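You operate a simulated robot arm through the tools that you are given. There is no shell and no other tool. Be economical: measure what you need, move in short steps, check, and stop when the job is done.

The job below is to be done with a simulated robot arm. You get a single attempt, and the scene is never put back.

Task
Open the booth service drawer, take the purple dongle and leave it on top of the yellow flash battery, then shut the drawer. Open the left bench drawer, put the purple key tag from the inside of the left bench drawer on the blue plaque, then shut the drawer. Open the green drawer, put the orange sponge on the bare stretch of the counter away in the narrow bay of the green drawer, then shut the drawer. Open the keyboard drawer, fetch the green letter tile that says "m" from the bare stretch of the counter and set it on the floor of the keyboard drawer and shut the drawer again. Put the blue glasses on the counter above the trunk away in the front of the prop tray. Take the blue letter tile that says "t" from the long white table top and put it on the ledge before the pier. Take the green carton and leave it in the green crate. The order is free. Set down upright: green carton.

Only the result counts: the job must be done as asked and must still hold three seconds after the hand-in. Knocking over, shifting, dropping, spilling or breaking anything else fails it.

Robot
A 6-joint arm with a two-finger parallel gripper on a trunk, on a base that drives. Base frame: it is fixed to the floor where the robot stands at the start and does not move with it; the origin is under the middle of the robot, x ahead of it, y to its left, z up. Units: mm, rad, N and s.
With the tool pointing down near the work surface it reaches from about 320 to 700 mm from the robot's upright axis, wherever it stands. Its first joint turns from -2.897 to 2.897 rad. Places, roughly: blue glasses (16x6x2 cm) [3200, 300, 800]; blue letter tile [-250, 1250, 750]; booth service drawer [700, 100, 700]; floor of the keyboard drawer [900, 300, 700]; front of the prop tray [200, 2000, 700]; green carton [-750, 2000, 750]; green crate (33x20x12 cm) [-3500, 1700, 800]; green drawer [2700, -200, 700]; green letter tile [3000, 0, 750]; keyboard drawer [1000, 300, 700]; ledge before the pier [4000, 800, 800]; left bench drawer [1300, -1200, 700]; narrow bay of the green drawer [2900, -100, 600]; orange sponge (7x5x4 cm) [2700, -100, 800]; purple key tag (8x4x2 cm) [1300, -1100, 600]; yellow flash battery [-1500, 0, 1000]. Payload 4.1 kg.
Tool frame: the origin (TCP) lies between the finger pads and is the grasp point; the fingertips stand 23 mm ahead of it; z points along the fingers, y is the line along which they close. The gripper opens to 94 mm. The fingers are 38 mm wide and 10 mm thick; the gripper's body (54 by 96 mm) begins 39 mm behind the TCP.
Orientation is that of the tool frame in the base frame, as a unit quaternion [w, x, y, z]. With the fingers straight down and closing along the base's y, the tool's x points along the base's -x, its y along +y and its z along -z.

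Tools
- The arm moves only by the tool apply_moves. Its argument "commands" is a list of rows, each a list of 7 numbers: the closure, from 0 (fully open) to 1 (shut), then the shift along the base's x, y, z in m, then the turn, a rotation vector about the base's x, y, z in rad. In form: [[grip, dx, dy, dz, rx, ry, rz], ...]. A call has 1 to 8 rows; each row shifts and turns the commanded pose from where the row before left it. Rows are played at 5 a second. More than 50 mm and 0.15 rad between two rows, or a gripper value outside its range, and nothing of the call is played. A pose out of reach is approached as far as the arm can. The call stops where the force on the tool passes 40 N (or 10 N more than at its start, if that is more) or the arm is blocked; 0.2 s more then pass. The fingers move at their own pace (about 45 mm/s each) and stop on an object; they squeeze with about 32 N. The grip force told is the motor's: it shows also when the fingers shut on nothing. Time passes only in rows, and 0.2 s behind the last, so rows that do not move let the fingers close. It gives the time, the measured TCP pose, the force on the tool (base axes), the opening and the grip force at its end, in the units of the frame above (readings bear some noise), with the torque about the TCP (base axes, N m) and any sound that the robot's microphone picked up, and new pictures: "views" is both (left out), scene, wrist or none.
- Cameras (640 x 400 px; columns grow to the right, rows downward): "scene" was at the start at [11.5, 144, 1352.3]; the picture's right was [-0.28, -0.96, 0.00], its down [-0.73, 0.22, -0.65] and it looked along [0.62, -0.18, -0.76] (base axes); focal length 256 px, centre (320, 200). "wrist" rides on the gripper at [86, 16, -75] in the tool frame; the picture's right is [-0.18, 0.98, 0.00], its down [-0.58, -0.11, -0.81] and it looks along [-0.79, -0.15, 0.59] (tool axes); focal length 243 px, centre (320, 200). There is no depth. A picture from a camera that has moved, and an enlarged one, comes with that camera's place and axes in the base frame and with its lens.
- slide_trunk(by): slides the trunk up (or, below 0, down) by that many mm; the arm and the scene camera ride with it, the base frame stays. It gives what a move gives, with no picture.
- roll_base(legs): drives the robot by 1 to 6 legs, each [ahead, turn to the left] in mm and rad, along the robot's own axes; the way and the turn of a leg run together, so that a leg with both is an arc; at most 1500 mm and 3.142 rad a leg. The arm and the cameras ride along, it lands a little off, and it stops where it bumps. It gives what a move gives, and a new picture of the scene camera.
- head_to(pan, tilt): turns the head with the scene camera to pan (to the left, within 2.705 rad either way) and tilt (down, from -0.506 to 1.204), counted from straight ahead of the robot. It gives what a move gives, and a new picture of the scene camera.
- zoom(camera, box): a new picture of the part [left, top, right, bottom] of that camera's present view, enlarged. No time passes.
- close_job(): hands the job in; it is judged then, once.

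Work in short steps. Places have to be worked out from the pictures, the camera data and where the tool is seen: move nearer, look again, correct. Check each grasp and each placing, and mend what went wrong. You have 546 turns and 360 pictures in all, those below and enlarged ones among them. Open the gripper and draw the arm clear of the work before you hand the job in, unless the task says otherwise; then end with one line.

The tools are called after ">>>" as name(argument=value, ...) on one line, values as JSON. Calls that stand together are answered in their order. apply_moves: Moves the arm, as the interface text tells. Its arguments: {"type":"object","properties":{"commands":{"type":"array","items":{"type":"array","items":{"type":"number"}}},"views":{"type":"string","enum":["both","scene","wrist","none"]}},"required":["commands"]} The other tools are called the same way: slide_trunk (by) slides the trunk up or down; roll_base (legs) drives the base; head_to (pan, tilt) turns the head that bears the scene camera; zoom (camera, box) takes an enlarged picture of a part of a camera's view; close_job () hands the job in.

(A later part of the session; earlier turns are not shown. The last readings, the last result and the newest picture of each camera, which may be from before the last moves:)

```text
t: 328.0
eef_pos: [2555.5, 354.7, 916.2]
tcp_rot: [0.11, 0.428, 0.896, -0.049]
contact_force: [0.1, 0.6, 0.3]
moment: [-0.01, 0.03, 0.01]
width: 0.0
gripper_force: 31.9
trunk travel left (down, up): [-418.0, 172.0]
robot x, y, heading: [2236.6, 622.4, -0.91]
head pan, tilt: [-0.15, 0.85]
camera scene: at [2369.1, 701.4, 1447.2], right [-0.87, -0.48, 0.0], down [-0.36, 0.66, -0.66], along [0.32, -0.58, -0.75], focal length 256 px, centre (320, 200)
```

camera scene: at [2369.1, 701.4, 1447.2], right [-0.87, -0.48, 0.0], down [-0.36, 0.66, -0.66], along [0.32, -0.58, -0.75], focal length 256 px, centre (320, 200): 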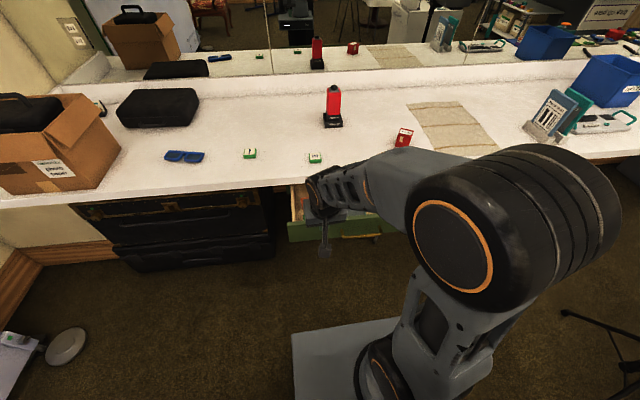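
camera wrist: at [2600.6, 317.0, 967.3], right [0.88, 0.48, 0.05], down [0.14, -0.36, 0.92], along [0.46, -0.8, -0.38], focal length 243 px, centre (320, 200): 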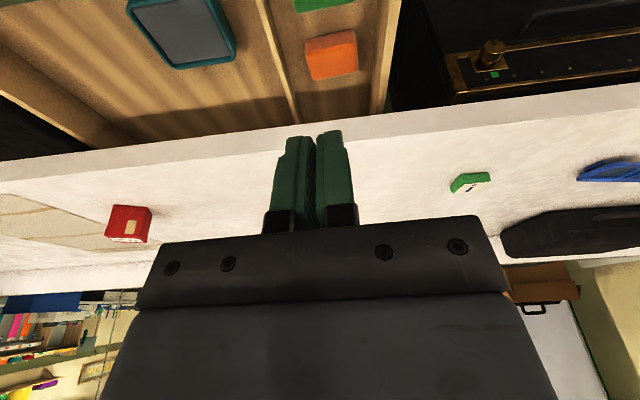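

I move in front of the drawer's middle, lower the trunk and tilt the closed fingers toward the drawer front.

>>> apply_moves(commands=[[1, -0.034, -0.033, 0, 0, 0, 0], [1, -0.034, -0.033, 0, 0, 0, 0], [1, -0.033, -0.032, 0, 0, 0, 0]], views="none")

>>> slide_trunk(by=-195)

>>> apply_moves(commands=[[1, 0, 0, 0, -0.118, -0.089, 0], [1, 0, 0, 0, -0.118, -0.089, 0], [1, 0, 0, 0, -0.118, -0.089, 0], [1, 0, 0, 0, -0.118, -0.089, 0], [1, 0, 0, 0, -0.118, -0.089, 0], [1, 0, 0, 0, -0.118, -0.089, 0], [1, 0, 0, 0, -0.118, -0.089, 0]], views="both")

```text
t: 328.8
eef_pos: [2451.4, 258.1, 915.8]
tcp_rot: [0.111, 0.429, 0.895, -0.05]
contact_force: [-0.3, 0.5, -0.5]
moment: [0.01, -0.03, -0.02]
width: 0.0
gripper_force: 31.6
trunk travel left (down, up): [-418.0, 172.0]
robot x, y, heading: [2241.3, 620.5, -0.917]
head pan, tilt: [-0.15, 0.85]
```

```text
t: 330.9
eef_pos: [2452.7, 258.2, 721.1]
tcp_rot: [0.11, 0.428, 0.896, -0.05]
contact_force: [-0.4, 0.8, -0.7]
moment: [0.03, 0.0, 0.0]
width: 0.3
gripper_force: 32.2
trunk travel left (down, up): [-223.0, 367.0]
robot x, y, heading: [2238.0, 619.1, -0.917]
head pan, tilt: [-0.15, 0.85]
```

```text
t: 332.5
eef_pos: [2480.5, 210.7, 729.1]
tcp_rot: [0.508, 0.344, 0.753, -0.237]
contact_force: [-0.8, 0.5, -0.6]
moment: [0.03, 0.01, 0.0]
width: 0.0
gripper_force: 32.5
out of reach, approached as far as the arm can: row 4, 5, 6, 7
trunk travel left (down, up): [-223.0, 367.0]
robot x, y, heading: [2238.1, 620.6, -0.914]
head pan, tilt: [-0.15, 0.85]
camera scene: at [2369.0, 701.6, 1252.2], right [-0.87, -0.48, 0.0], down [-0.36, 0.66, -0.66], along [0.32, -0.58, -0.75], focal length 256 px, centre (320, 200)
camera wrist: at [2426.2, 298.3, 675.0], right [0.79, 0.59, 0.16], down [-0.42, 0.34, 0.84], along [0.44, -0.74, 0.52], focal length 243 px, centre (320, 200)
```

scene: 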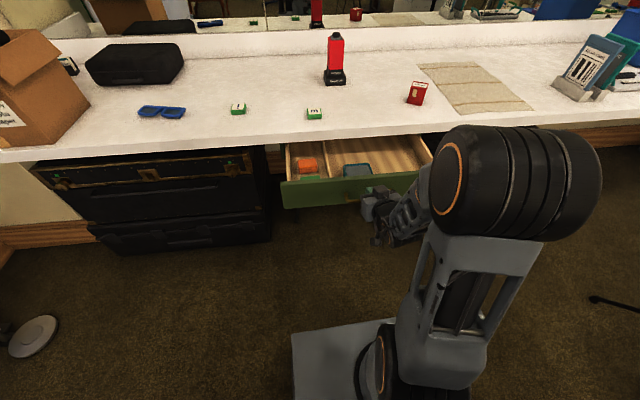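
wrist: 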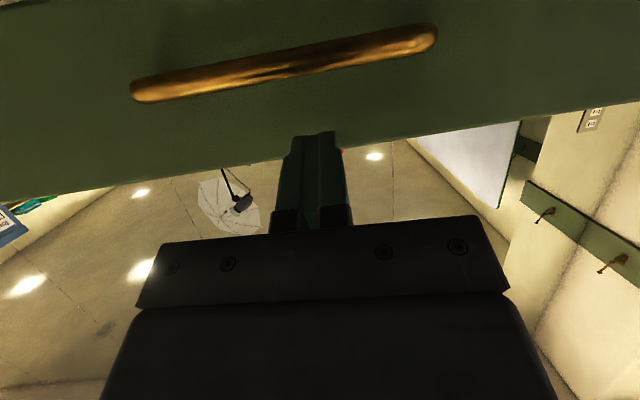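

The closed fingertips face the drawer front between bar and top edge. I push straight in.

>>> apply_moves(commands=[[1, 0.018, -0.024, 0, 0, 0, 0], [1, 0.018, -0.024, 0, 0, 0, 0], [1, 0.018, -0.024, 0, 0, 0, 0], [1, 0.018, -0.024, 0, 0, 0, 0], [1, 0.018, -0.024, 0, 0, 0, 0], [1, 0.018, -0.024, 0, 0, 0, 0]], views="scene")

```text
t: 333.9
eef_pos: [2587.5, 67.0, 727.6]
tcp_rot: [0.507, 0.346, 0.753, -0.238]
contact_force: [1.2, -0.5, 0.4]
moment: [0.0, 0.0, 0.04]
width: 0.0
gripper_force: 32.3
trunk travel left (down, up): [-223.0, 367.0]
robot x, y, heading: [2238.5, 621.2, -0.911]
head pan, tilt: [-0.15, 0.85]
camera scene: at [2369.0, 701.4, 1252.1], right [-0.87, -0.48, 0.0], down [-0.36, 0.66, -0.66], along [0.32, -0.58, -0.75], focal length 256 px, centre (320, 200)
```

scene: 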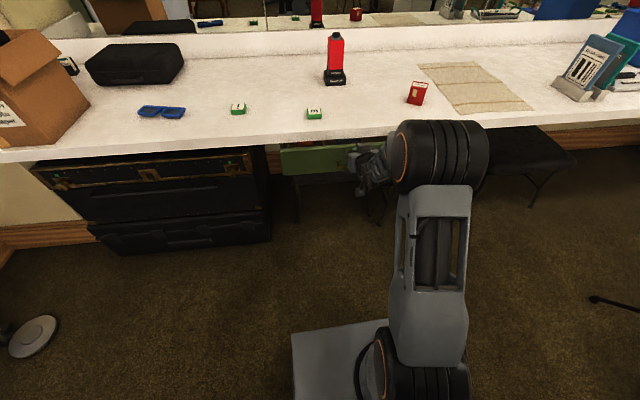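

Nearly in. I push the last 80 mm with small rows until it stops.

>>> apply_moves(commands=[[1, 0.012, -0.016, 0, 0, 0, 0], [1, 0.012, -0.016, 0, 0, 0, 0], [1, 0.009, -0.012, 0, 0, 0, 0], [1, 0.006, -0.008, 0, 0, 0, 0], [1, 0.006, -0.008, 0, 0, 0, 0], [1, 0.006, -0.008, 0, 0, 0, 0]], views="both")

```text
t: 334.9
eef_pos: [2623.0, 19.3, 723.5]
tcp_rot: [0.503, 0.348, 0.756, -0.235]
contact_force: [-10.3, 15.0, 3.9]
moment: [-0.35, -0.14, -0.2]
width: 0.0
gripper_force: 32.4
trunk travel left (down, up): [-223.0, 367.0]
robot x, y, heading: [2237.6, 624.1, -0.919]
head pan, tilt: [-0.15, 0.85]
stopped in row 5: the force on the tool passed its limit (the readings are from after the stop); the commanded pose is now the measured one
camera scene: at [2367.7, 703.4, 1252.3], right [-0.87, -0.48, 0.0], down [-0.36, 0.66, -0.66], along [0.32, -0.58, -0.75], focal length 256 px, centre (320, 200)
camera wrist: at [2568.8, 106.9, 671.8], right [0.79, 0.58, 0.16], down [-0.42, 0.33, 0.85], along [0.44, -0.74, 0.5], focal length 243 px, centre (320, 200)
```

scene: 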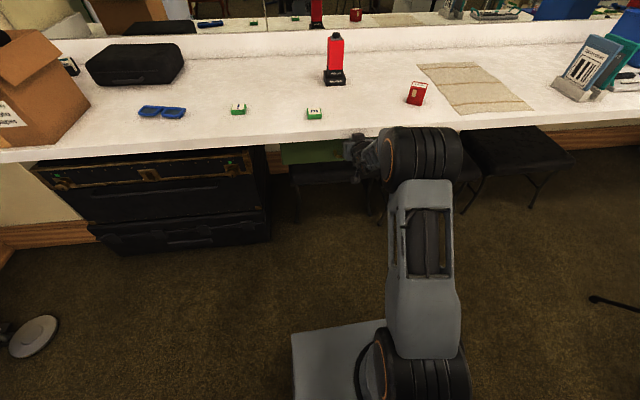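
wrist: 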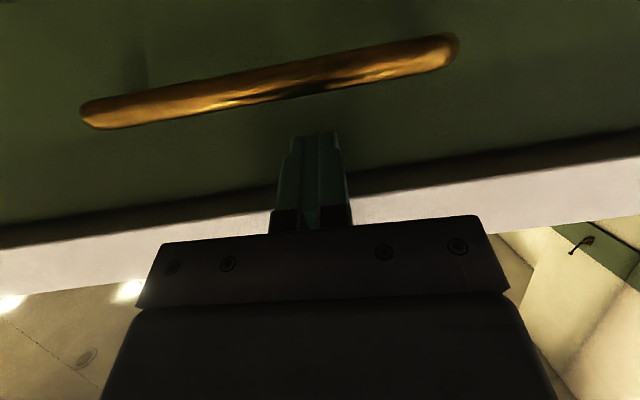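

It resisted. I push once more lightly to be sure it is the end stop.

>>> apply_moves(commands=[[1, 0.006, -0.008, 0, 0, 0, 0], [1, 0.006, -0.008, 0, 0, 0, 0], [1, 0.006, -0.008, 0, 0, 0, 0]], views="none")

```text
t: 335.2
eef_pos: [2622.7, 18.7, 723.3]
tcp_rot: [0.5, 0.349, 0.757, -0.235]
contact_force: [-16.5, 26.6, 11.2]
moment: [-0.68, -0.24, -0.36]
width: 0.0
gripper_force: 31.7
trunk travel left (down, up): [-223.0, 367.0]
robot x, y, heading: [2238.0, 621.8, -0.914]
head pan, tilt: [-0.15, 0.85]
stopped in row 1: the force on the tool passed its limit (the readings are from after the stop); the commanded pose is now the measured one
```

The moment hints that the gripper may have touched the counter's edge, not the drawer its stop. I back off, drop 30 mm, and push on the bar itself.

>>> apply_moves(commands=[[1, -0.024, 0.032, 0, 0, 0, 0], [1, -0.018, 0.024, -0.03, 0, 0, 0], [1, 0.012, -0.016, 0, 0, 0, 0], [1, 0.009, -0.012, 0, 0, 0, 0], [1, 0.006, -0.008, 0, 0, 0, 0], [1, 0.006, -0.008, 0, 0, 0, 0], [1, 0.006, -0.008, 0, 0, 0, 0]], views="wrist")

```text
t: 336.8
eef_pos: [2615.3, 30.7, 692.1]
tcp_rot: [0.498, 0.349, 0.759, -0.232]
contact_force: [-17.6, 29.1, 17.7]
moment: [-0.03, 0.06, -0.18]
width: 0.1
gripper_force: 31.8
trunk travel left (down, up): [-223.0, 367.0]
robot x, y, heading: [2237.3, 624.1, -0.915]
head pan, tilt: [-0.15, 0.85]
stopped in row 7: the force on the tool passed its limit (the readings are from after the stop); the commanded pose is now the measured one
camera wrist: at [2559.9, 118.6, 641.2], right [0.8, 0.58, 0.16], down [-0.41, 0.32, 0.85], along [0.44, -0.75, 0.49], focal length 243 px, centre (320, 200)
```

wrist: 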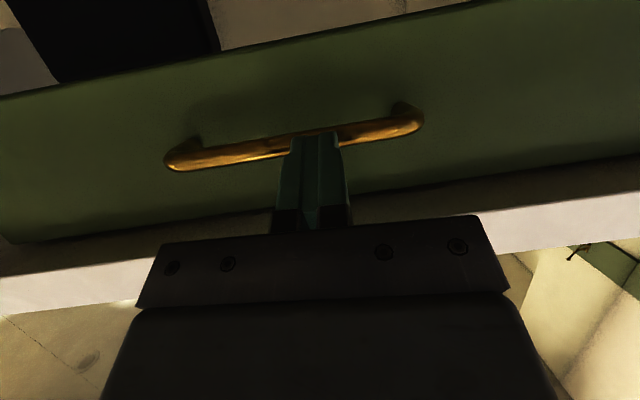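

Contact at the bar's centre with a hard stop: the drawer is shut. I back off, raise the trunk and level the tool for the next job, the blue glasses.

>>> apply_moves(commands=[[1, -0.024, 0.032, 0, 0, 0, 0], [1, -0.024, 0.032, 0, 0, 0, 0], [1, -0.024, 0.032, 0.01, 0, 0, 0], [1, -0.024, 0.032, 0.02, 0.118, 0.089, 0], [1, -0.012, 0.016, 0.03, 0.118, 0.089, 0], [1, 0, 0, 0.03, 0.118, 0.089, 0], [1, 0, 0, 0.03, 0.118, 0.089, 0], [1, 0, 0, 0.03, 0.118, 0.089, 0]], views="none")

>>> slide_trunk(by=200)

>>> zoom(camera="scene", box=[120, 120, 440, 320])

```text
t: 338.6
eef_pos: [2516.0, 176.2, 818.1]
tcp_rot: [0.233, 0.412, 0.878, -0.074]
contact_force: [-1.3, -0.4, -0.6]
moment: [0.03, -0.04, 0.05]
width: 0.0
gripper_force: 32.2
out of reach, approached as far as the arm can: row 6, 7
trunk travel left (down, up): [-223.0, 367.0]
robot x, y, heading: [2238.5, 621.1, -0.911]
head pan, tilt: [-0.15, 0.85]
```

```text
t: 340.7
eef_pos: [2515.7, 176.7, 1018.2]
tcp_rot: [0.233, 0.411, 0.878, -0.075]
contact_force: [-0.2, -0.1, 0.4]
moment: [0.0, -0.01, -0.05]
width: 0.0
gripper_force: 31.9
trunk travel left (down, up): [-423.0, 167.0]
robot x, y, heading: [2238.3, 620.7, -0.919]
head pan, tilt: [-0.15, 0.85]
```

```text
2.00 times, centred on (280, 220) of scene
camera zoom: at [2368.3, 702.4, 1452.1], right [-0.88, -0.48, 0.0], down [-0.36, 0.66, -0.66], along [0.32, -0.58, -0.75], focal length 513 px, centre (400, 160)
```

zoom: 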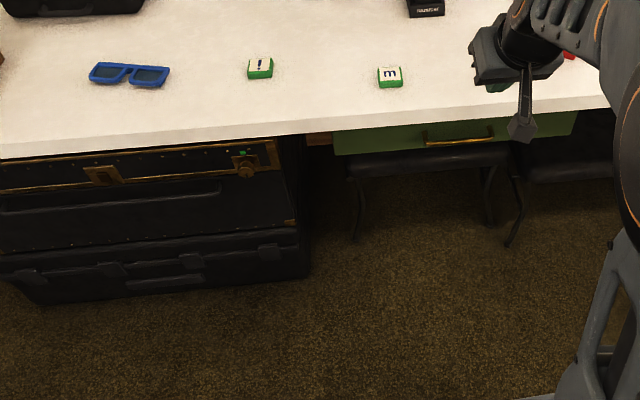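

Drawer shut as before. The glasses lie at about (3239,251), long axis at ~22°. I fold the arm and drive to face them.

>>> apply_moves(commands=[[0, -0.008, 0.034, 0.01, 0.118, 0.089, 0], [0, -0.009, 0.037, 0.01, 0.118, 0.089, 0], [0, -0.009, 0.037, 0.01, 0.118, 0.089, 0]], views="none")

>>> roll_base(legs=[[0, 1.155], [610, 0], [0, -1.163]])

```text
t: 341.5
eef_pos: [2491.7, 285.2, 1047.3]
tcp_rot: [0.037, 0.433, 0.9, 0.027]
contact_force: [0.5, -0.3, 0.0]
moment: [-0.01, 0.0, 0.0]
width: 68.6
gripper_force: 0.1
trunk travel left (down, up): [-423.0, 167.0]
robot x, y, heading: [2234.0, 622.6, -0.914]
head pan, tilt: [-0.15, 0.85]
```

```text
t: 350.7
eef_pos: [3094.3, 436.2, 1046.3]
tcp_rot: [0.038, 0.424, 0.904, 0.027]
contact_force: [-0.3, -0.2, 0.3]
moment: [0.02, 0.03, 0.03]
width: 93.7
gripper_force: 0.0
trunk travel left (down, up): [-423.0, 167.0]
robot x, y, heading: [2833.0, 767.5, -0.898]
head pan, tilt: [-0.15, 0.85]
camera scene: at [2962.8, 850.7, 1452.2], right [-0.87, -0.5, 0.0], down [-0.38, 0.65, -0.66], along [0.33, -0.57, -0.75], focal length 256 px, centre (320, 200)
```

scene: 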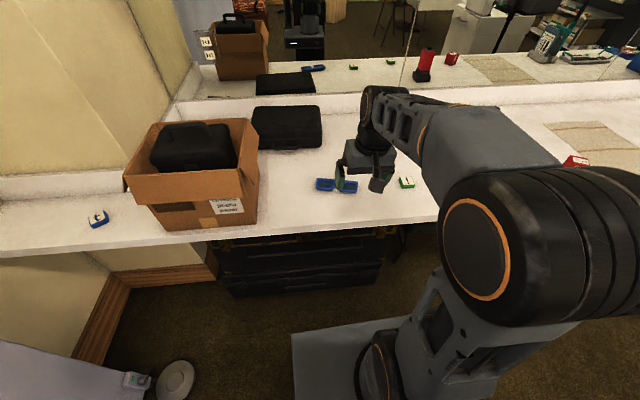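

Glasses confirmed at (3240,256). I roll 60 mm nearer, and bring the hand above with the tool turned to close across them.

>>> roll_base(legs=[[60, 0]])

>>> apply_moves(commands=[[0, 0.01, -0.012, -0.01, 0.06, 0.045, 0], [0, 0.01, -0.012, -0.01, 0, 0, 0.145], [0, 0.01, -0.012, -0.01, 0, 0, 0.145], [0, 0.01, -0.012, -0.01, 0, 0, 0.145], [0, 0.01, -0.012, -0.01, 0, 0, 0.145], [0, 0.01, -0.012, -0.01, 0, 0, 0.145], [0, 0.01, -0.012, -0.01, 0, 0, 0.145], [0, 0.01, -0.012, -0.01, 0, 0, 0.145]], views="none")

>>> apply_moves(commands=[[0, 0.01, -0.015, -0.02, 0, 0, 0.145], [0, 0.01, -0.015, -0.02, 0, 0, 0.12], [0, 0.005, -0.01, -0.02, 0, 0, 0]], views="wrist")

```text
t: 351.7
eef_pos: [3132.9, 388.2, 1047.5]
tcp_rot: [0.037, 0.423, 0.905, 0.027]
contact_force: [-0.7, 0.2, -0.8]
moment: [-0.02, -0.01, 0.0]
width: 93.8
gripper_force: 0.0
trunk travel left (down, up): [-423.0, 167.0]
robot x, y, heading: [2874.3, 721.9, -0.889]
head pan, tilt: [-0.15, 0.85]
camera scene: at [3000.8, 803.4, 1452.2], right [-0.86, -0.5, 0.0], down [-0.38, 0.65, -0.66], along [0.33, -0.57, -0.75], focal length 256 px, centre (320, 200)
```

scene: 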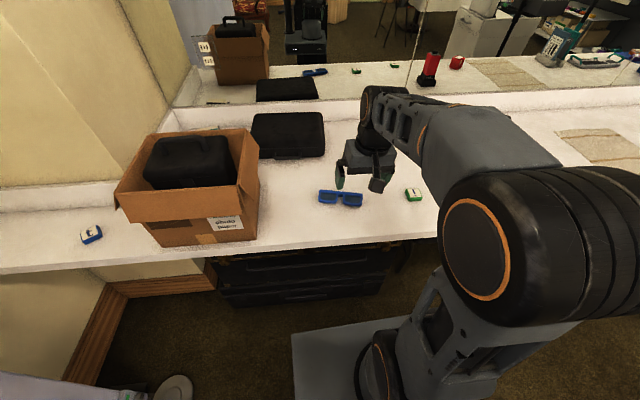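

```text
t: 353.5
eef_pos: [3213.1, 295.8, 966.3]
tcp_rot: [-0.017, -0.07, 0.997, 0.042]
contact_force: [0.2, -0.4, 0.1]
moment: [0.0, -0.02, -0.02]
width: 93.8
gripper_force: 0.0
trunk travel left (down, up): [-423.0, 167.0]
robot x, y, heading: [2873.9, 719.3, -0.895]
head pan, tilt: [-0.15, 0.85]
```

```text
t: 354.3
eef_pos: [3238.7, 253.8, 904.5]
tcp_rot: [-0.022, -0.2, 0.979, 0.04]
contact_force: [0.8, 0.9, 0.2]
moment: [0.0, -0.02, 0.02]
width: 94.1
gripper_force: 0.1
trunk travel left (down, up): [-423.0, 167.0]
robot x, y, heading: [2872.6, 723.2, -0.888]
head pan, tilt: [-0.15, 0.85]
camera wrist: at [3157.7, 229.5, 982.9], right [-0.21, 0.97, 0.08], down [0.62, 0.08, 0.78], along [0.75, 0.22, -0.62], focal length 243 px, centre (320, 200)
```

wrist: 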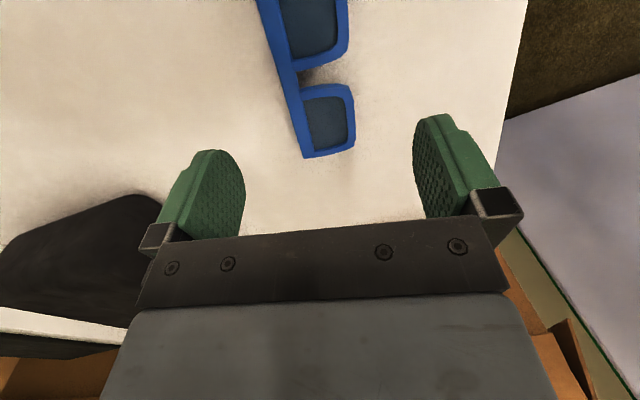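

The glasses' middle is at (3239,262) and the tool is square to them. I level the tool and descend around them.

>>> apply_moves(commands=[[0, 0, 0.008, -0.02, -0.07, -0.06, 0], [0, 0, 0, -0.03, 0, 0, 0], [0, 0, 0, -0.02, 0, 0, 0]], views="wrist")

```text
t: 355.1
eef_pos: [3237.6, 261.2, 835.5]
tcp_rot: [0.0, -0.201, 0.98, -0.001]
contact_force: [-0.2, -0.2, -0.2]
moment: [-0.04, 0.01, 0.02]
width: 94.0
gripper_force: 0.0
trunk travel left (down, up): [-423.0, 167.0]
robot x, y, heading: [2871.5, 722.2, -0.894]
head pan, tilt: [-0.15, 0.85]
camera wrist: at [3152.5, 241.0, 910.5], right [-0.22, 0.98, 0.0], down [0.58, 0.13, 0.81], along [0.79, 0.17, -0.59], focal length 243 px, centre (320, 200)
```

wrist: 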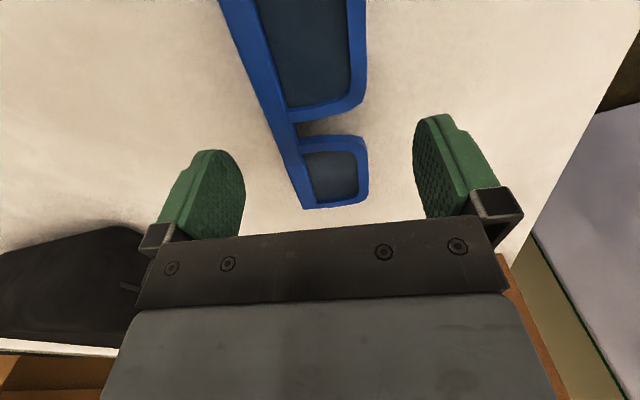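

Centred on the bridge. Down 27 mm and close.

>>> apply_moves(commands=[[0, 0, 0, -0.017, 0, 0, 0], [0, 0, 0, -0.01, 0, 0, 0], [0.4, 0, 0, 0, 0, 0, 0], [1, 0, 0, 0, 0, 0, 0], [1, 0, 0, 0, 0, 0, 0], [1, 0, 0, 0, 0, 0, 0], [1, 0, 0, 0, 0, 0, 0]], views="wrist")

```text
t: 356.7
eef_pos: [3238.1, 260.9, 810.9]
tcp_rot: [0.0, -0.2, 0.98, -0.003]
contact_force: [-1.3, 0.3, -0.6]
moment: [0.02, -0.01, 0.01]
width: 52.9
gripper_force: 32.1
trunk travel left (down, up): [-423.0, 167.0]
robot x, y, heading: [2869.0, 719.7, -0.89]
head pan, tilt: [-0.15, 0.85]
camera wrist: at [3152.0, 241.6, 884.6], right [-0.22, 0.98, 0.0], down [0.58, 0.13, 0.81], along [0.79, 0.17, -0.59], focal length 243 px, centre (320, 200)
```

wrist: 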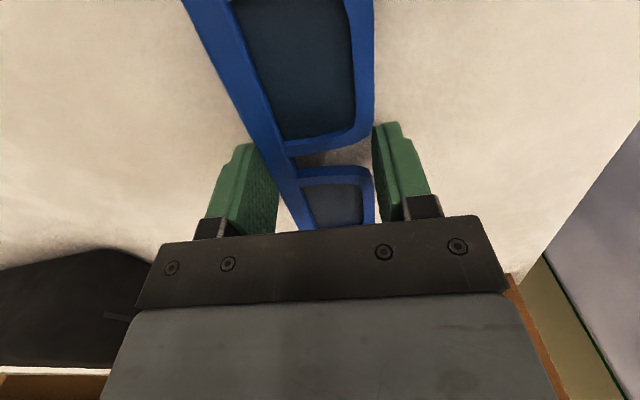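

Glasses gripped (53 mm). Lift and fold in.

>>> apply_moves(commands=[[1, 0, 0, 0.04, 0, 0, 0], [1, 0, 0, 0.045, 0, 0, 0], [1, -0.02, 0.025, 0.03, 0, 0, 0], [1, -0.02, 0.025, 0.03, 0, 0, 0], [1, -0.02, 0.025, 0.03, 0, 0, 0], [1, -0.02, 0.025, 0.03, 0, 0, 0], [1, -0.02, 0.025, 0.03, 0, 0, 0]], views="wrist")

```text
t: 358.3
eef_pos: [3140.3, 386.6, 1048.4]
tcp_rot: [0.0, -0.201, 0.98, -0.002]
contact_force: [0.6, 0.3, -1.1]
moment: [0.03, 0.0, -0.03]
width: 52.9
gripper_force: 32.0
trunk travel left (down, up): [-423.0, 167.0]
robot x, y, heading: [2876.2, 718.5, -0.902]
head pan, tilt: [-0.15, 0.85]
camera wrist: at [3054.6, 366.5, 1121.9], right [-0.22, 0.98, 0.0], down [0.58, 0.13, 0.81], along [0.79, 0.17, -0.59], focal length 243 px, centre (320, 200)
```

wrist: 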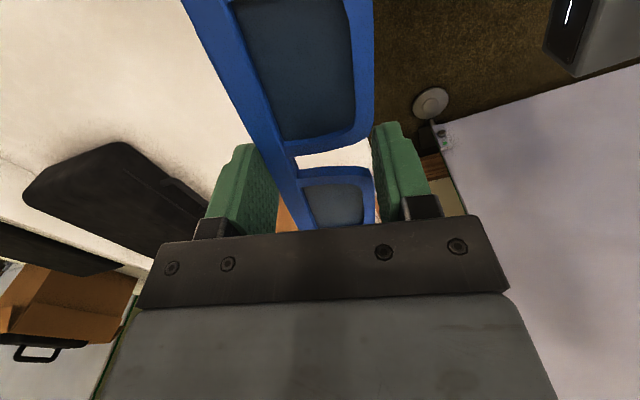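

Glasses secure. I drive across the open floor to the prop tray near the long table, stopping midway to look.

>>> roll_base(legs=[[0, -2.97], [1400, 0]])

>>> head_to(pan=0.1, tilt=0.5)

```text
t: 372.3
eef_pos: [1478.0, 1917.7, 1046.7]
tcp_rot: [-0.002, 0.957, 0.291, 0.0]
contact_force: [-0.4, 0.4, -0.4]
moment: [0.03, 0.0, 0.0]
width: 52.7
gripper_force: 32.2
trunk travel left (down, up): [-423.0, 167.0]
robot x, y, heading: [1804.3, 1637.2, 2.435]
head pan, tilt: [-0.15, 0.85]
camera scene: at [1689.9, 1531.7, 1452.2], right [0.76, 0.66, 0.0], down [0.49, -0.57, -0.66], along [-0.43, 0.5, -0.75], focal length 256 px, centre (320, 200)
```

scene: 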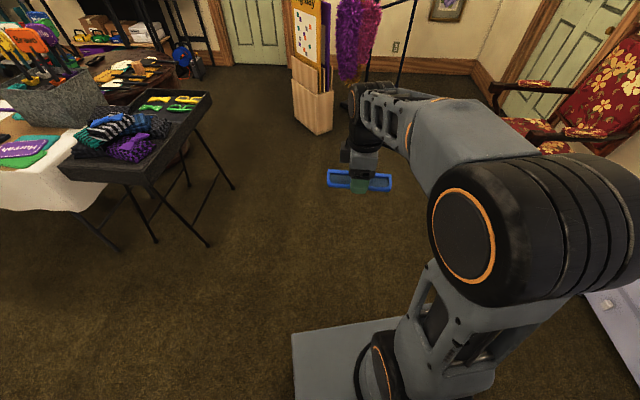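

```text
t: 373.1
eef_pos: [1478.6, 1918.5, 1047.7]
tcp_rot: [-0.002, 0.956, 0.292, 0.0]
contact_force: [0.6, -0.3, 0.3]
moment: [0.01, 0.04, -0.01]
width: 53.0
gripper_force: 31.6
trunk travel left (down, up): [-423.0, 167.0]
robot x, y, heading: [1804.1, 1638.8, 2.438]
head pan, tilt: [0.099, 0.499]
camera scene: at [1666.4, 1524.6, 1482.1], right [0.57, 0.82, 0.0], down [0.39, -0.27, -0.88], along [-0.72, 0.5, -0.48], focal length 256 px, centre (320, 200)
```

scene: 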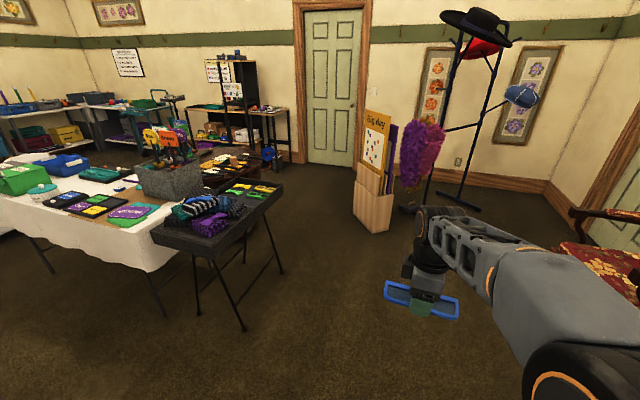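

Good view of the prop tray. I zoom in.

>>> zoom(camera="scene", box=[140, 160, 300, 270])

```text
3.64 times, centred on (220, 215) of scene
camera zoom: at [1666.4, 1524.6, 1482.1], right [0.57, 0.82, 0.0], down [0.39, -0.27, -0.88], along [-0.72, 0.5, -0.48], focal length 932 px, centre (684, 146)
```

zoom: 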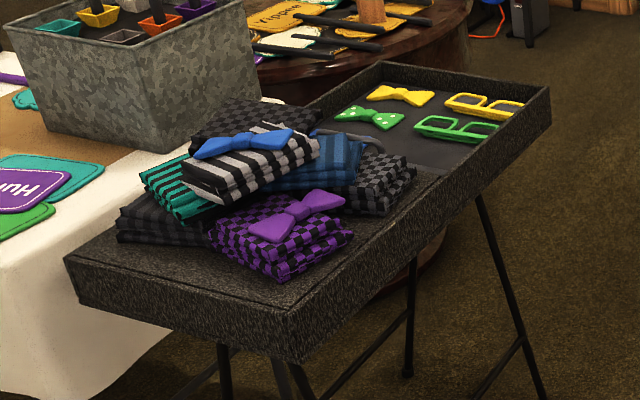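

The lined half with bow ties and glasses is the tray's front; there is a free place beside the green glasses at about n=1395, lateral 1385 (world (282,1945)). I drive to face it from the open side.

>>> roll_base(legs=[[0, 0.16], [1250, 0], [0, 1.188]])

>>> head_to(pan=0, tilt=0.85)

```text
t: 383.0
eef_pos: [386.0, 2010.9, 1048.0]
tcp_rot: [-0.002, 0.562, 0.827, -0.001]
contact_force: [0.1, -0.8, -0.3]
moment: [0.0, 0.02, -0.01]
width: 53.1
gripper_force: 32.2
trunk travel left (down, up): [-423.0, 167.0]
robot x, y, heading: [732.7, 2275.1, -2.487]
head pan, tilt: [0.099, 0.499]
camera scene: at [807.3, 2113.4, 1482.1], right [-0.68, 0.73, 0.0], down [0.35, 0.33, -0.88], along [-0.64, -0.6, -0.48], focal length 256 px, centre (320, 200)
```

scene: 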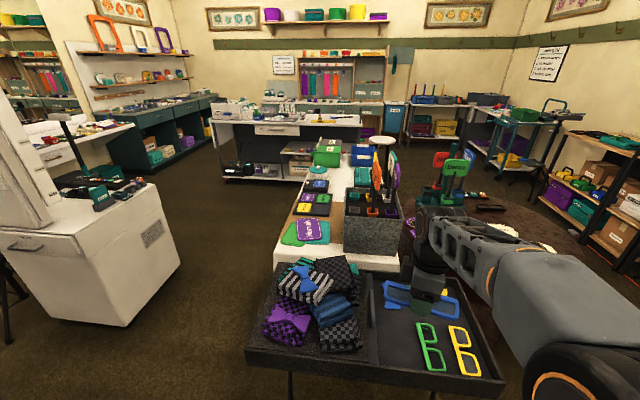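

```text
t: 383.8
eef_pos: [385.5, 2011.1, 1047.5]
tcp_rot: [-0.002, 0.561, 0.828, -0.001]
contact_force: [-0.1, 0.4, 0.5]
moment: [-0.04, -0.02, 0.02]
width: 53.0
gripper_force: 32.0
trunk travel left (down, up): [-423.0, 167.0]
robot x, y, heading: [725.9, 2274.1, -2.49]
head pan, tilt: [0.0, 0.85]
camera scene: at [811.6, 2128.1, 1452.2], right [-0.61, 0.79, 0.0], down [0.6, 0.46, -0.66], along [-0.52, -0.4, -0.75], focal length 256 px, centre (320, 200)
```

scene: 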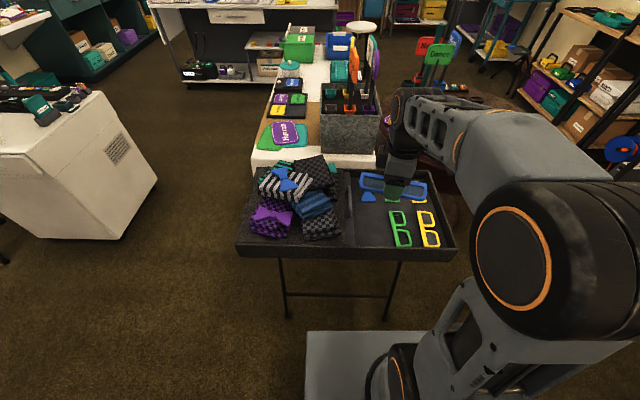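

I zoom on the tray's front half to see the free place.

>>> zoom(camera="scene", box=[330, 160, 470, 260])

```text
4.00 times, centred on (400, 210) of scene
camera zoom: at [811.6, 2128.1, 1452.2], right [-0.61, 0.79, 0.0], down [0.6, 0.46, -0.66], along [-0.52, -0.4, -0.75], focal length 1025 px, centre (0, 160)
```

zoom: 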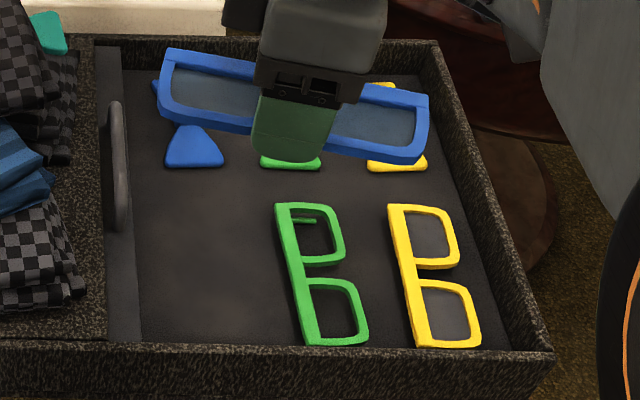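

The free slot in the glasses row is left of the green pair; its centre is about (298,1958). I turn the glasses to match and move over it.

>>> apply_moves(commands=[[1, -0.01, -0.006, 0, 0, 0, -0.145], [1, -0.01, -0.006, 0, 0, 0, -0.145], [1, -0.01, -0.006, 0, 0, 0, -0.145], [1, -0.01, -0.006, 0, 0, 0, -0.145], [1, -0.01, -0.006, 0, 0, 0, -0.145], [1, -0.01, -0.006, 0, 0, 0, -0.145], [1, -0.01, -0.006, 0, 0, 0, -0.145], [1, -0.01, -0.006, 0, 0, 0, -0.145]], views="none")

>>> apply_moves(commands=[[1, -0.007, -0.005, -0.04, 0, 0, -0.145], [1, 0, 0, -0.045, 0, 0, 0], [1, 0, 0, -0.045, 0, 0, 0], [1, 0, 0, -0.045, 0, 0, 0]], views="both")

```text
t: 385.6
eef_pos: [303.7, 1961.9, 1046.7]
tcp_rot: [-0.001, 0.923, 0.384, 0.0]
contact_force: [-0.2, 0.9, 0.0]
moment: [-0.03, -0.03, 0.03]
width: 53.1
gripper_force: 32.5
trunk travel left (down, up): [-423.0, 167.0]
robot x, y, heading: [729.6, 2271.5, -2.488]
head pan, tilt: [0.0, 0.85]
```

```text
t: 386.6
eef_pos: [297.7, 1957.8, 873.1]
tcp_rot: [-0.002, 0.949, 0.317, -0.001]
contact_force: [-0.2, -0.4, 0.2]
moment: [0.02, 0.01, 0.0]
width: 52.8
gripper_force: 32.7
trunk travel left (down, up): [-423.0, 167.0]
robot x, y, heading: [730.4, 2269.2, -2.491]
head pan, tilt: [0.0, 0.85]
camera scene: at [811.5, 2128.1, 1452.2], right [-0.61, 0.79, 0.0], down [0.6, 0.46, -0.66], along [-0.52, -0.4, -0.75], focal length 256 px, centre (320, 200)
camera wrist: at [376.6, 1995.4, 946.2], right [0.44, -0.9, 0.0], down [-0.53, -0.26, 0.81], along [-0.72, -0.36, -0.59], focal length 243 px, centre (320, 200)
```

scene: 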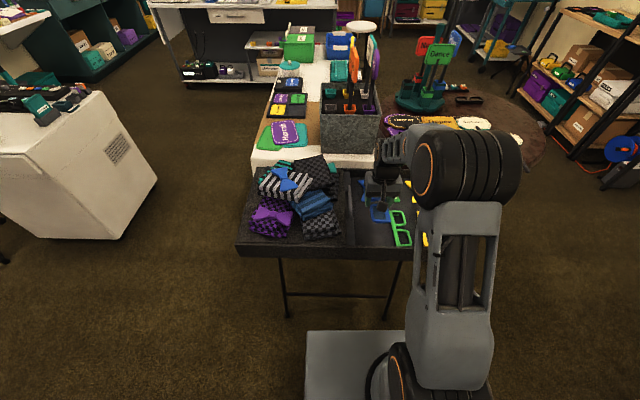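
wrist: 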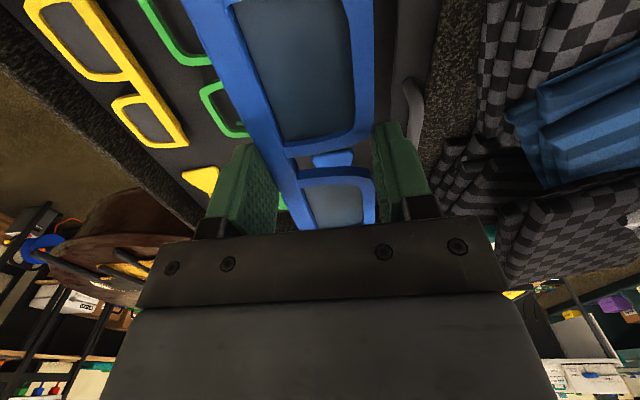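

Aligned with the row; clear of green glasses and bow tie. I lower it.

>>> apply_moves(commands=[[1, -0.005, -0.004, -0.04, 0, 0, 0], [1, 0, 0, -0.04, 0, 0, 0], [1, 0, 0, -0.025, 0, 0, 0]], views="wrist")

```text
t: 387.4
eef_pos: [291.9, 1953.5, 765.8]
tcp_rot: [-0.001, 0.949, 0.317, 0.0]
contact_force: [0.0, 0.6, -0.6]
moment: [-0.01, 0.0, -0.03]
width: 52.9
gripper_force: 31.9
trunk travel left (down, up): [-423.0, 167.0]
robot x, y, heading: [730.6, 2273.5, -2.488]
head pan, tilt: [0.0, 0.85]
camera wrist: at [370.9, 1991.6, 840.7], right [0.44, -0.9, 0.0], down [-0.53, -0.26, 0.81], along [-0.72, -0.36, -0.59], focal length 243 px, centre (320, 200)
```

wrist: 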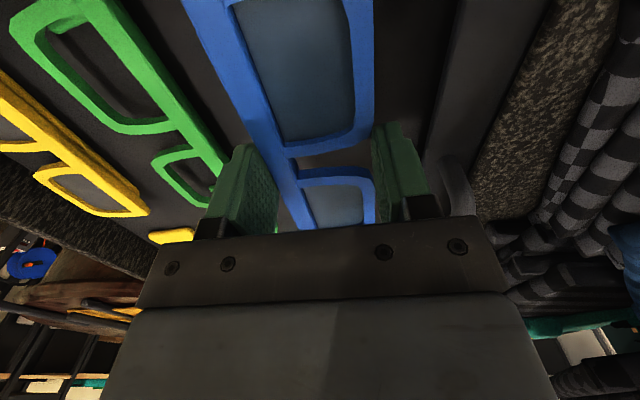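

Clear on both sides. Down slowly to contact.

>>> apply_moves(commands=[[1, 0, 0, -0.01, 0, 0, 0], [1, 0, 0, -0.006, 0, 0, 0], [1, 0, 0, -0.004, 0, 0, 0], [1, 0, 0, -0.004, 0, 0, 0], [1, 0, 0, -0.003, 0, 0, 0]], views="wrist")

```text
t: 388.6
eef_pos: [292.9, 1953.7, 740.3]
tcp_rot: [-0.002, 0.949, 0.316, 0.001]
contact_force: [0.2, -0.2, -0.4]
moment: [0.0, -0.02, -0.01]
width: 53.2
gripper_force: 32.4
trunk travel left (down, up): [-423.0, 167.0]
robot x, y, heading: [730.3, 2274.9, -2.487]
head pan, tilt: [0.0, 0.85]
camera wrist: at [371.9, 1992.2, 813.8], right [0.44, -0.9, 0.0], down [-0.53, -0.26, 0.81], along [-0.72, -0.36, -0.59], focal length 243 px, centre (320, 200)
```

wrist: 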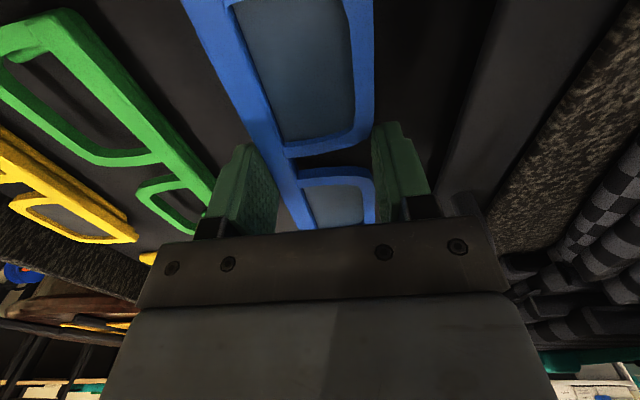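

Not yet touching. A bit further down.

>>> apply_moves(commands=[[1, 0, 0, -0.005, 0, 0, 0], [1, 0, 0, -0.004, 0, 0, 0], [1, 0, 0, -0.003, 0, 0, 0], [1, 0, 0, -0.003, 0, 0, 0]], views="none")

```text
t: 389.6
eef_pos: [295.3, 1954.3, 728.9]
tcp_rot: [-0.003, 0.949, 0.317, -0.001]
contact_force: [4.1, 4.7, 21.5]
moment: [0.53, -0.65, 0.01]
width: 53.0
gripper_force: 32.0
trunk travel left (down, up): [-423.0, 167.0]
robot x, y, heading: [728.5, 2270.6, -2.489]
head pan, tilt: [0.0, 0.85]
```

Contact. I release, opening only to about 66 mm, and rise.

>>> apply_moves(commands=[[1, 0, 0, 0.002, 0, 0, 0], [0.6, 0, 0, 0, 0, 0, 0], [0.32, 0, 0, 0, 0, 0, 0], [0.32, 0, 0, 0, 0, 0, 0], [0.32, 0, 0, 0.02, 0, 0, 0], [0.32, 0, 0, 0.04, 0, 0, 0], [0.32, 0, 0, 0.045, 0, 0, 0], [0.32, 0, 0, 0.045, 0, 0, 0]], views="wrist")

```text
t: 391.4
eef_pos: [294.7, 1955.7, 878.6]
tcp_rot: [-0.002, 0.949, 0.316, 0.0]
contact_force: [0.8, 0.0, 0.4]
moment: [0.07, 0.02, 0.03]
width: 63.5
gripper_force: 0.1
trunk travel left (down, up): [-423.0, 167.0]
robot x, y, heading: [727.0, 2272.2, -2.483]
head pan, tilt: [0.0, 0.85]
camera wrist: at [373.7, 1992.3, 953.7], right [0.44, -0.9, 0.0], down [-0.53, -0.26, 0.81], along [-0.72, -0.36, -0.59], focal length 243 px, centre (320, 200)
```

wrist: 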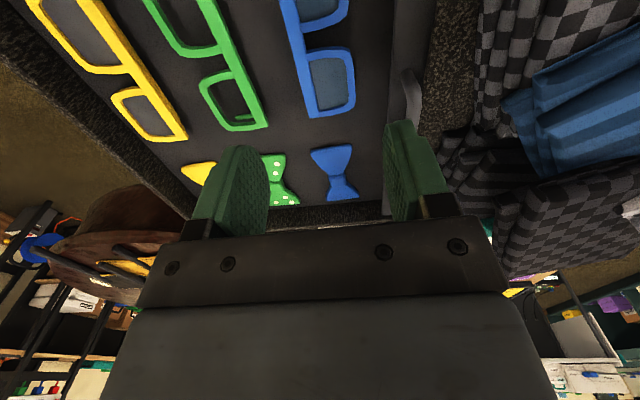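

The blue glasses lie neatly in the front of the tray. Next the keyboard drawer on the booth's rear: I fold the arm and drive around to face it.

>>> apply_moves(commands=[[0.32, 0.015, 0.01, 0.04, 0, 0, 0], [0.32, 0.015, 0.01, 0.04, 0, 0, 0], [0.32, 0.02, 0.015, 0.04, 0, 0, 0], [0.32, 0.02, 0.015, 0.02, 0, 0, 0], [0.32, 0.02, 0.015, 0, 0, 0, 0]], views="none")

>>> roll_base(legs=[[0, 1.41], [1400, 0]])

>>> roll_base(legs=[[300, 0], [0, -1.42]])

```text
t: 392.6
eef_pos: [387.4, 2016.5, 1017.7]
tcp_rot: [-0.002, 0.949, 0.316, 0.0]
contact_force: [0.6, 0.6, 0.3]
moment: [0.0, -0.01, 0.02]
width: 63.7
gripper_force: 0.2
trunk travel left (down, up): [-423.0, 167.0]
robot x, y, heading: [726.4, 2273.9, -2.49]
head pan, tilt: [0.0, 0.85]
```

```text
t: 403.0
eef_pos: [1543.0, 645.7, 1018.5]
tcp_rot: [-0.001, 0.528, 0.85, -0.001]
contact_force: [0.1, 0.3, 0.0]
moment: [0.04, 0.03, -0.01]
width: 63.9
gripper_force: 0.1
trunk travel left (down, up): [-423.0, 167.0]
robot x, y, heading: [1354.6, 1029.1, -1.101]
head pan, tilt: [0.0, 0.85]
camera scene: at [1509.0, 1085.3, 1452.2], right [-0.89, -0.45, 0.0], down [-0.34, 0.67, -0.66], along [0.3, -0.59, -0.75], focal length 256 px, centre (320, 200)
```

scene: 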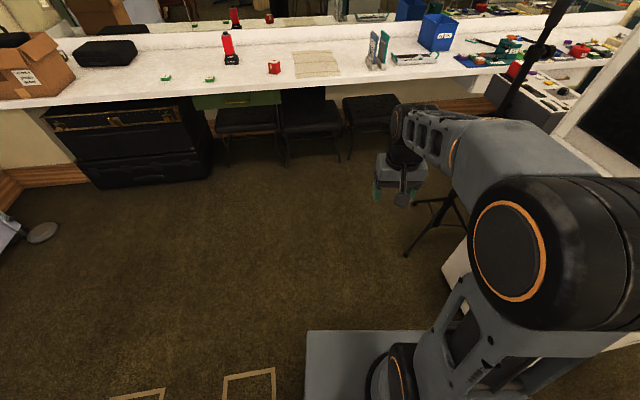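

```text
t: 408.5
eef_pos: [1140.7, 518.1, 1017.9]
tcp_rot: [-0.002, 0.952, 0.305, -0.001]
contact_force: [-0.3, -0.3, -1.1]
moment: [-0.01, 0.01, 0.01]
width: 64.0
gripper_force: 0.3
trunk travel left (down, up): [-423.0, 167.0]
robot x, y, heading: [1486.1, 765.9, -2.511]
head pan, tilt: [0.0, 0.85]
camera scene: at [1567.6, 619.1, 1452.2], right [-0.59, 0.81, 0.0], down [0.61, 0.44, -0.66], along [-0.53, -0.39, -0.75], focal length 256 px, centre (320, 200)
```

scene: 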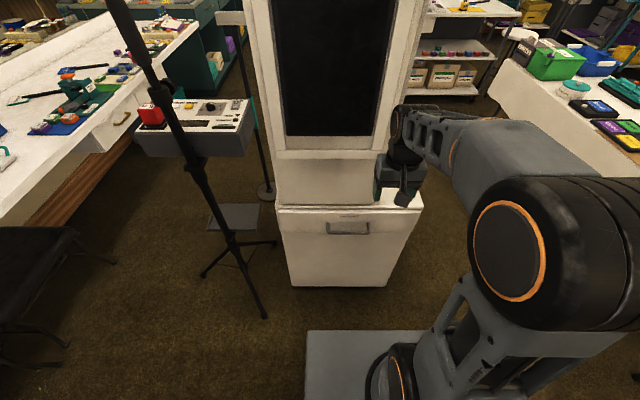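

The keyboard drawer with its handle is right ahead. I zoom in.

>>> zoom(camera="scene", box=[260, 180, 440, 300])

```text
3.33 times, centred on (350, 240) of scene
camera zoom: at [1567.6, 619.1, 1452.2], right [-0.59, 0.81, 0.0], down [0.61, 0.44, -0.66], along [-0.53, -0.39, -0.75], focal length 854 px, centre (220, 67)
```

zoom: 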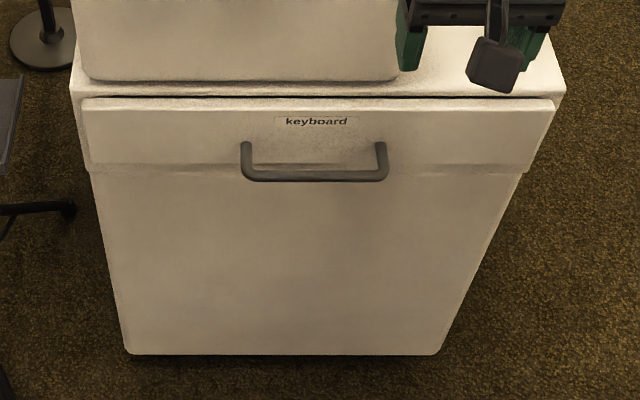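

It says "keyboard"; handle centre near (1092,395,~685). I back up 120 mm and turn the tool to straddle the bar as on the front drawer.

>>> roll_base(legs=[[-120, 0.014]])

>>> apply_moves(commands=[[0.55, -0.006, -0.005, 0, 0, 0, -0.145], [0.55, -0.006, -0.005, 0, 0, 0, -0.145], [0.55, -0.006, -0.005, 0, 0, 0, -0.145], [0.55, -0.006, -0.005, 0, 0, 0, -0.145], [0.55, -0.006, -0.005, 0, 0, 0, -0.145], [0.55, -0.006, -0.005, 0, 0, 0, -0.145], [0.55, -0.006, -0.005, 0, 0, 0, -0.145], [0.55, -0.006, -0.005, 0, 0, 0, -0.145]], views="none")

>>> slide_trunk(by=-150)

```text
t: 409.7
eef_pos: [1242.8, 584.9, 1018.4]
tcp_rot: [-0.002, 0.95, 0.312, -0.001]
contact_force: [0.1, -0.4, -0.1]
moment: [-0.02, 0.01, -0.02]
width: 63.6
gripper_force: 0.1
trunk travel left (down, up): [-423.0, 167.0]
robot x, y, heading: [1584.4, 838.0, -2.499]
head pan, tilt: [0.0, 0.85]
camera scene: at [1668.0, 692.6, 1452.2], right [-0.6, 0.8, 0.0], down [0.6, 0.45, -0.66], along [-0.53, -0.4, -0.75], focal length 256 px, centre (320, 200)
```

scene: 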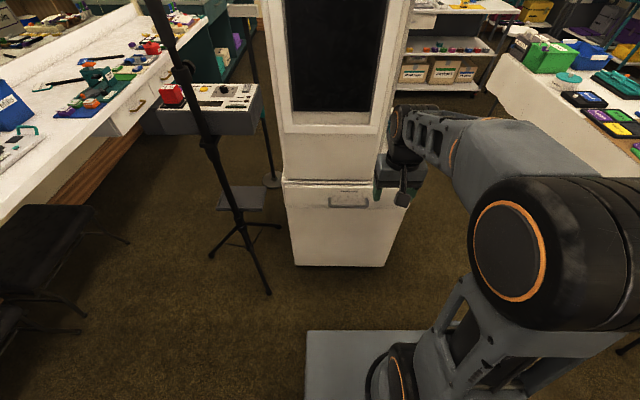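

```text
t: 411.5
eef_pos: [1193.4, 544.1, 1016.4]
tcp_rot: [0.0, 0.965, -0.261, 0.001]
contact_force: [0.0, 0.9, 0.2]
moment: [0.03, -0.02, 0.01]
width: 42.1
gripper_force: 0.1
trunk travel left (down, up): [-423.0, 167.0]
robot x, y, heading: [1582.9, 837.4, -2.497]
head pan, tilt: [0.0, 0.85]
```

```text
t: 413.3
eef_pos: [1193.7, 544.6, 866.4]
tcp_rot: [-0.001, 0.966, -0.259, 0.001]
contact_force: [-0.1, -0.7, 0.1]
moment: [0.0, 0.0, -0.03]
width: 42.4
gripper_force: 0.1
trunk travel left (down, up): [-273.0, 317.0]
robot x, y, heading: [1584.3, 840.2, -2.495]
head pan, tilt: [0.0, 0.85]
```

I finish the yaw, tilt the tool toward the drawer and take a wrist view from the pre-grasp point.

>>> apply_moves(commands=[[0.55, -0.01, -0.02, -0.01, 0, 0, -0.135], [0.55, -0.01, -0.02, -0.01, 0, 0, -0.135], [0.55, -0.01, -0.02, -0.01, 0, 0, -0.13], [0.55, 0, -0.01, -0.01, -0.0865, 0.115, 0], [0.55, 0, -0.01, -0.01, -0.0865, 0.115, 0], [0.55, 0, -0.01, -0.01, -0.0865, 0.115, 0], [0.55, 0, -0.01, -0.01, -0.0865, 0.115, 0], [0.55, -0.01, -0.008, -0.01, -0.0865, 0.115, 0]], views="wrist")

```text
t: 415.1
eef_pos: [1154.6, 437.9, 786.3]
tcp_rot: [0.316, 0.838, -0.417, -0.155]
contact_force: [-0.4, -0.8, -0.4]
moment: [0.03, 0.02, 0.03]
width: 42.1
gripper_force: 0.0
trunk travel left (down, up): [-273.0, 317.0]
robot x, y, heading: [1585.4, 836.0, -2.5]
head pan, tilt: [0.0, 0.85]
camera wrist: at [1236.4, 390.0, 852.5], right [-0.7, -0.3, 0.65], down [0.14, 0.83, 0.53], along [-0.7, 0.46, -0.54], focal length 243 px, centre (320, 200)
```

wrist: 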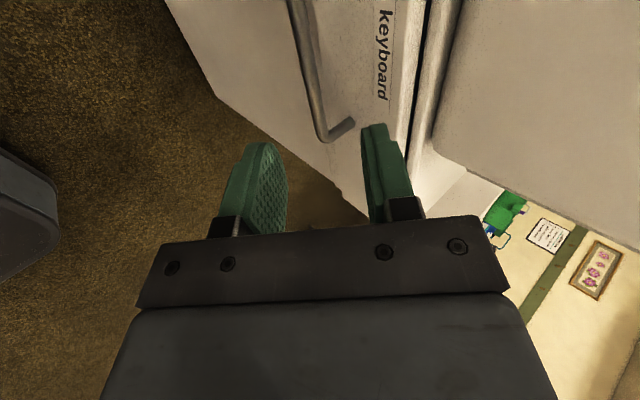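

Good line-up. I advance 60 mm along the tool axis and look again to fix the depth.

>>> apply_moves(commands=[[0.55, -0.0157, -0.012, -0.0225, 0, 0, 0], [0.55, -0.0157, -0.012, -0.0225, 0, 0, 0]], views="wrist")

```text
t: 415.7
eef_pos: [1121.9, 411.8, 741.5]
tcp_rot: [0.314, 0.838, -0.417, -0.157]
contact_force: [-0.7, 0.2, -0.4]
moment: [0.01, -0.01, 0.01]
width: 42.2
gripper_force: 0.1
trunk travel left (down, up): [-273.0, 317.0]
robot x, y, heading: [1586.5, 836.2, -2.499]
head pan, tilt: [0.0, 0.85]
camera wrist: at [1202.7, 364.5, 808.4], right [-0.7, -0.3, 0.65], down [0.14, 0.83, 0.54], along [-0.7, 0.47, -0.54], focal length 243 px, centre (320, 200)
```

wrist: 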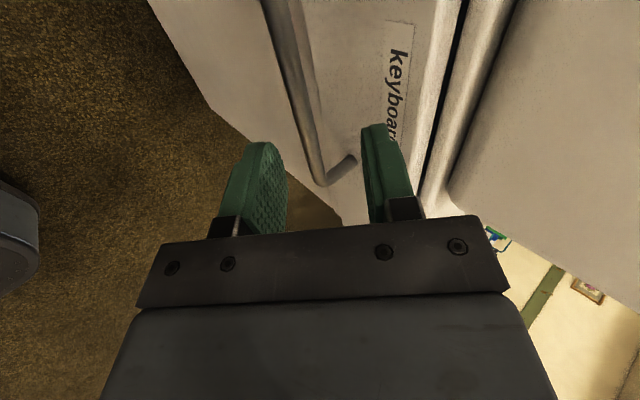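

Triangulated: bar at z≈699, n≈1119. I move in to it and close.

>>> apply_moves(commands=[[0.55, -0.006, -0.0045, -0.0135, 0, 0, 0], [0.55, -0.006, -0.0045, -0.0135, 0, 0, 0], [0.55, -0.006, -0.0045, -0.0135, 0, 0, 0], [0.8, 0, 0, 0, 0, 0, 0], [1, 0, 0, 0, 0, 0, 0], [1, 0, 0, 0, 0, 0, 0], [1, 0, 0, 0, 0, 0, 0]], views="wrist")

```text
t: 417.3
eef_pos: [1104.2, 400.4, 697.9]
tcp_rot: [0.311, 0.839, -0.42, -0.154]
contact_force: [18.3, 11.5, -12.1]
moment: [-0.58, -1.14, -1.35]
width: 12.2
gripper_force: 44.5
trunk travel left (down, up): [-273.0, 317.0]
robot x, y, heading: [1587.6, 841.2, -2.5]
head pan, tilt: [0.0, 0.85]
camera wrist: at [1185.4, 351.6, 766.2], right [-0.71, -0.3, 0.64], down [0.14, 0.83, 0.54], along [-0.69, 0.47, -0.55], focal length 243 px, centre (320, 200)
```

wrist: 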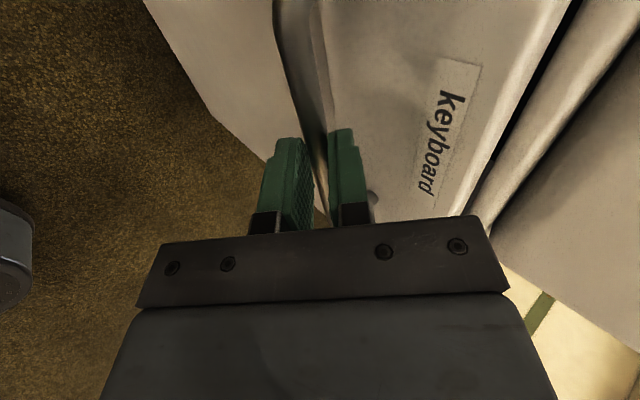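

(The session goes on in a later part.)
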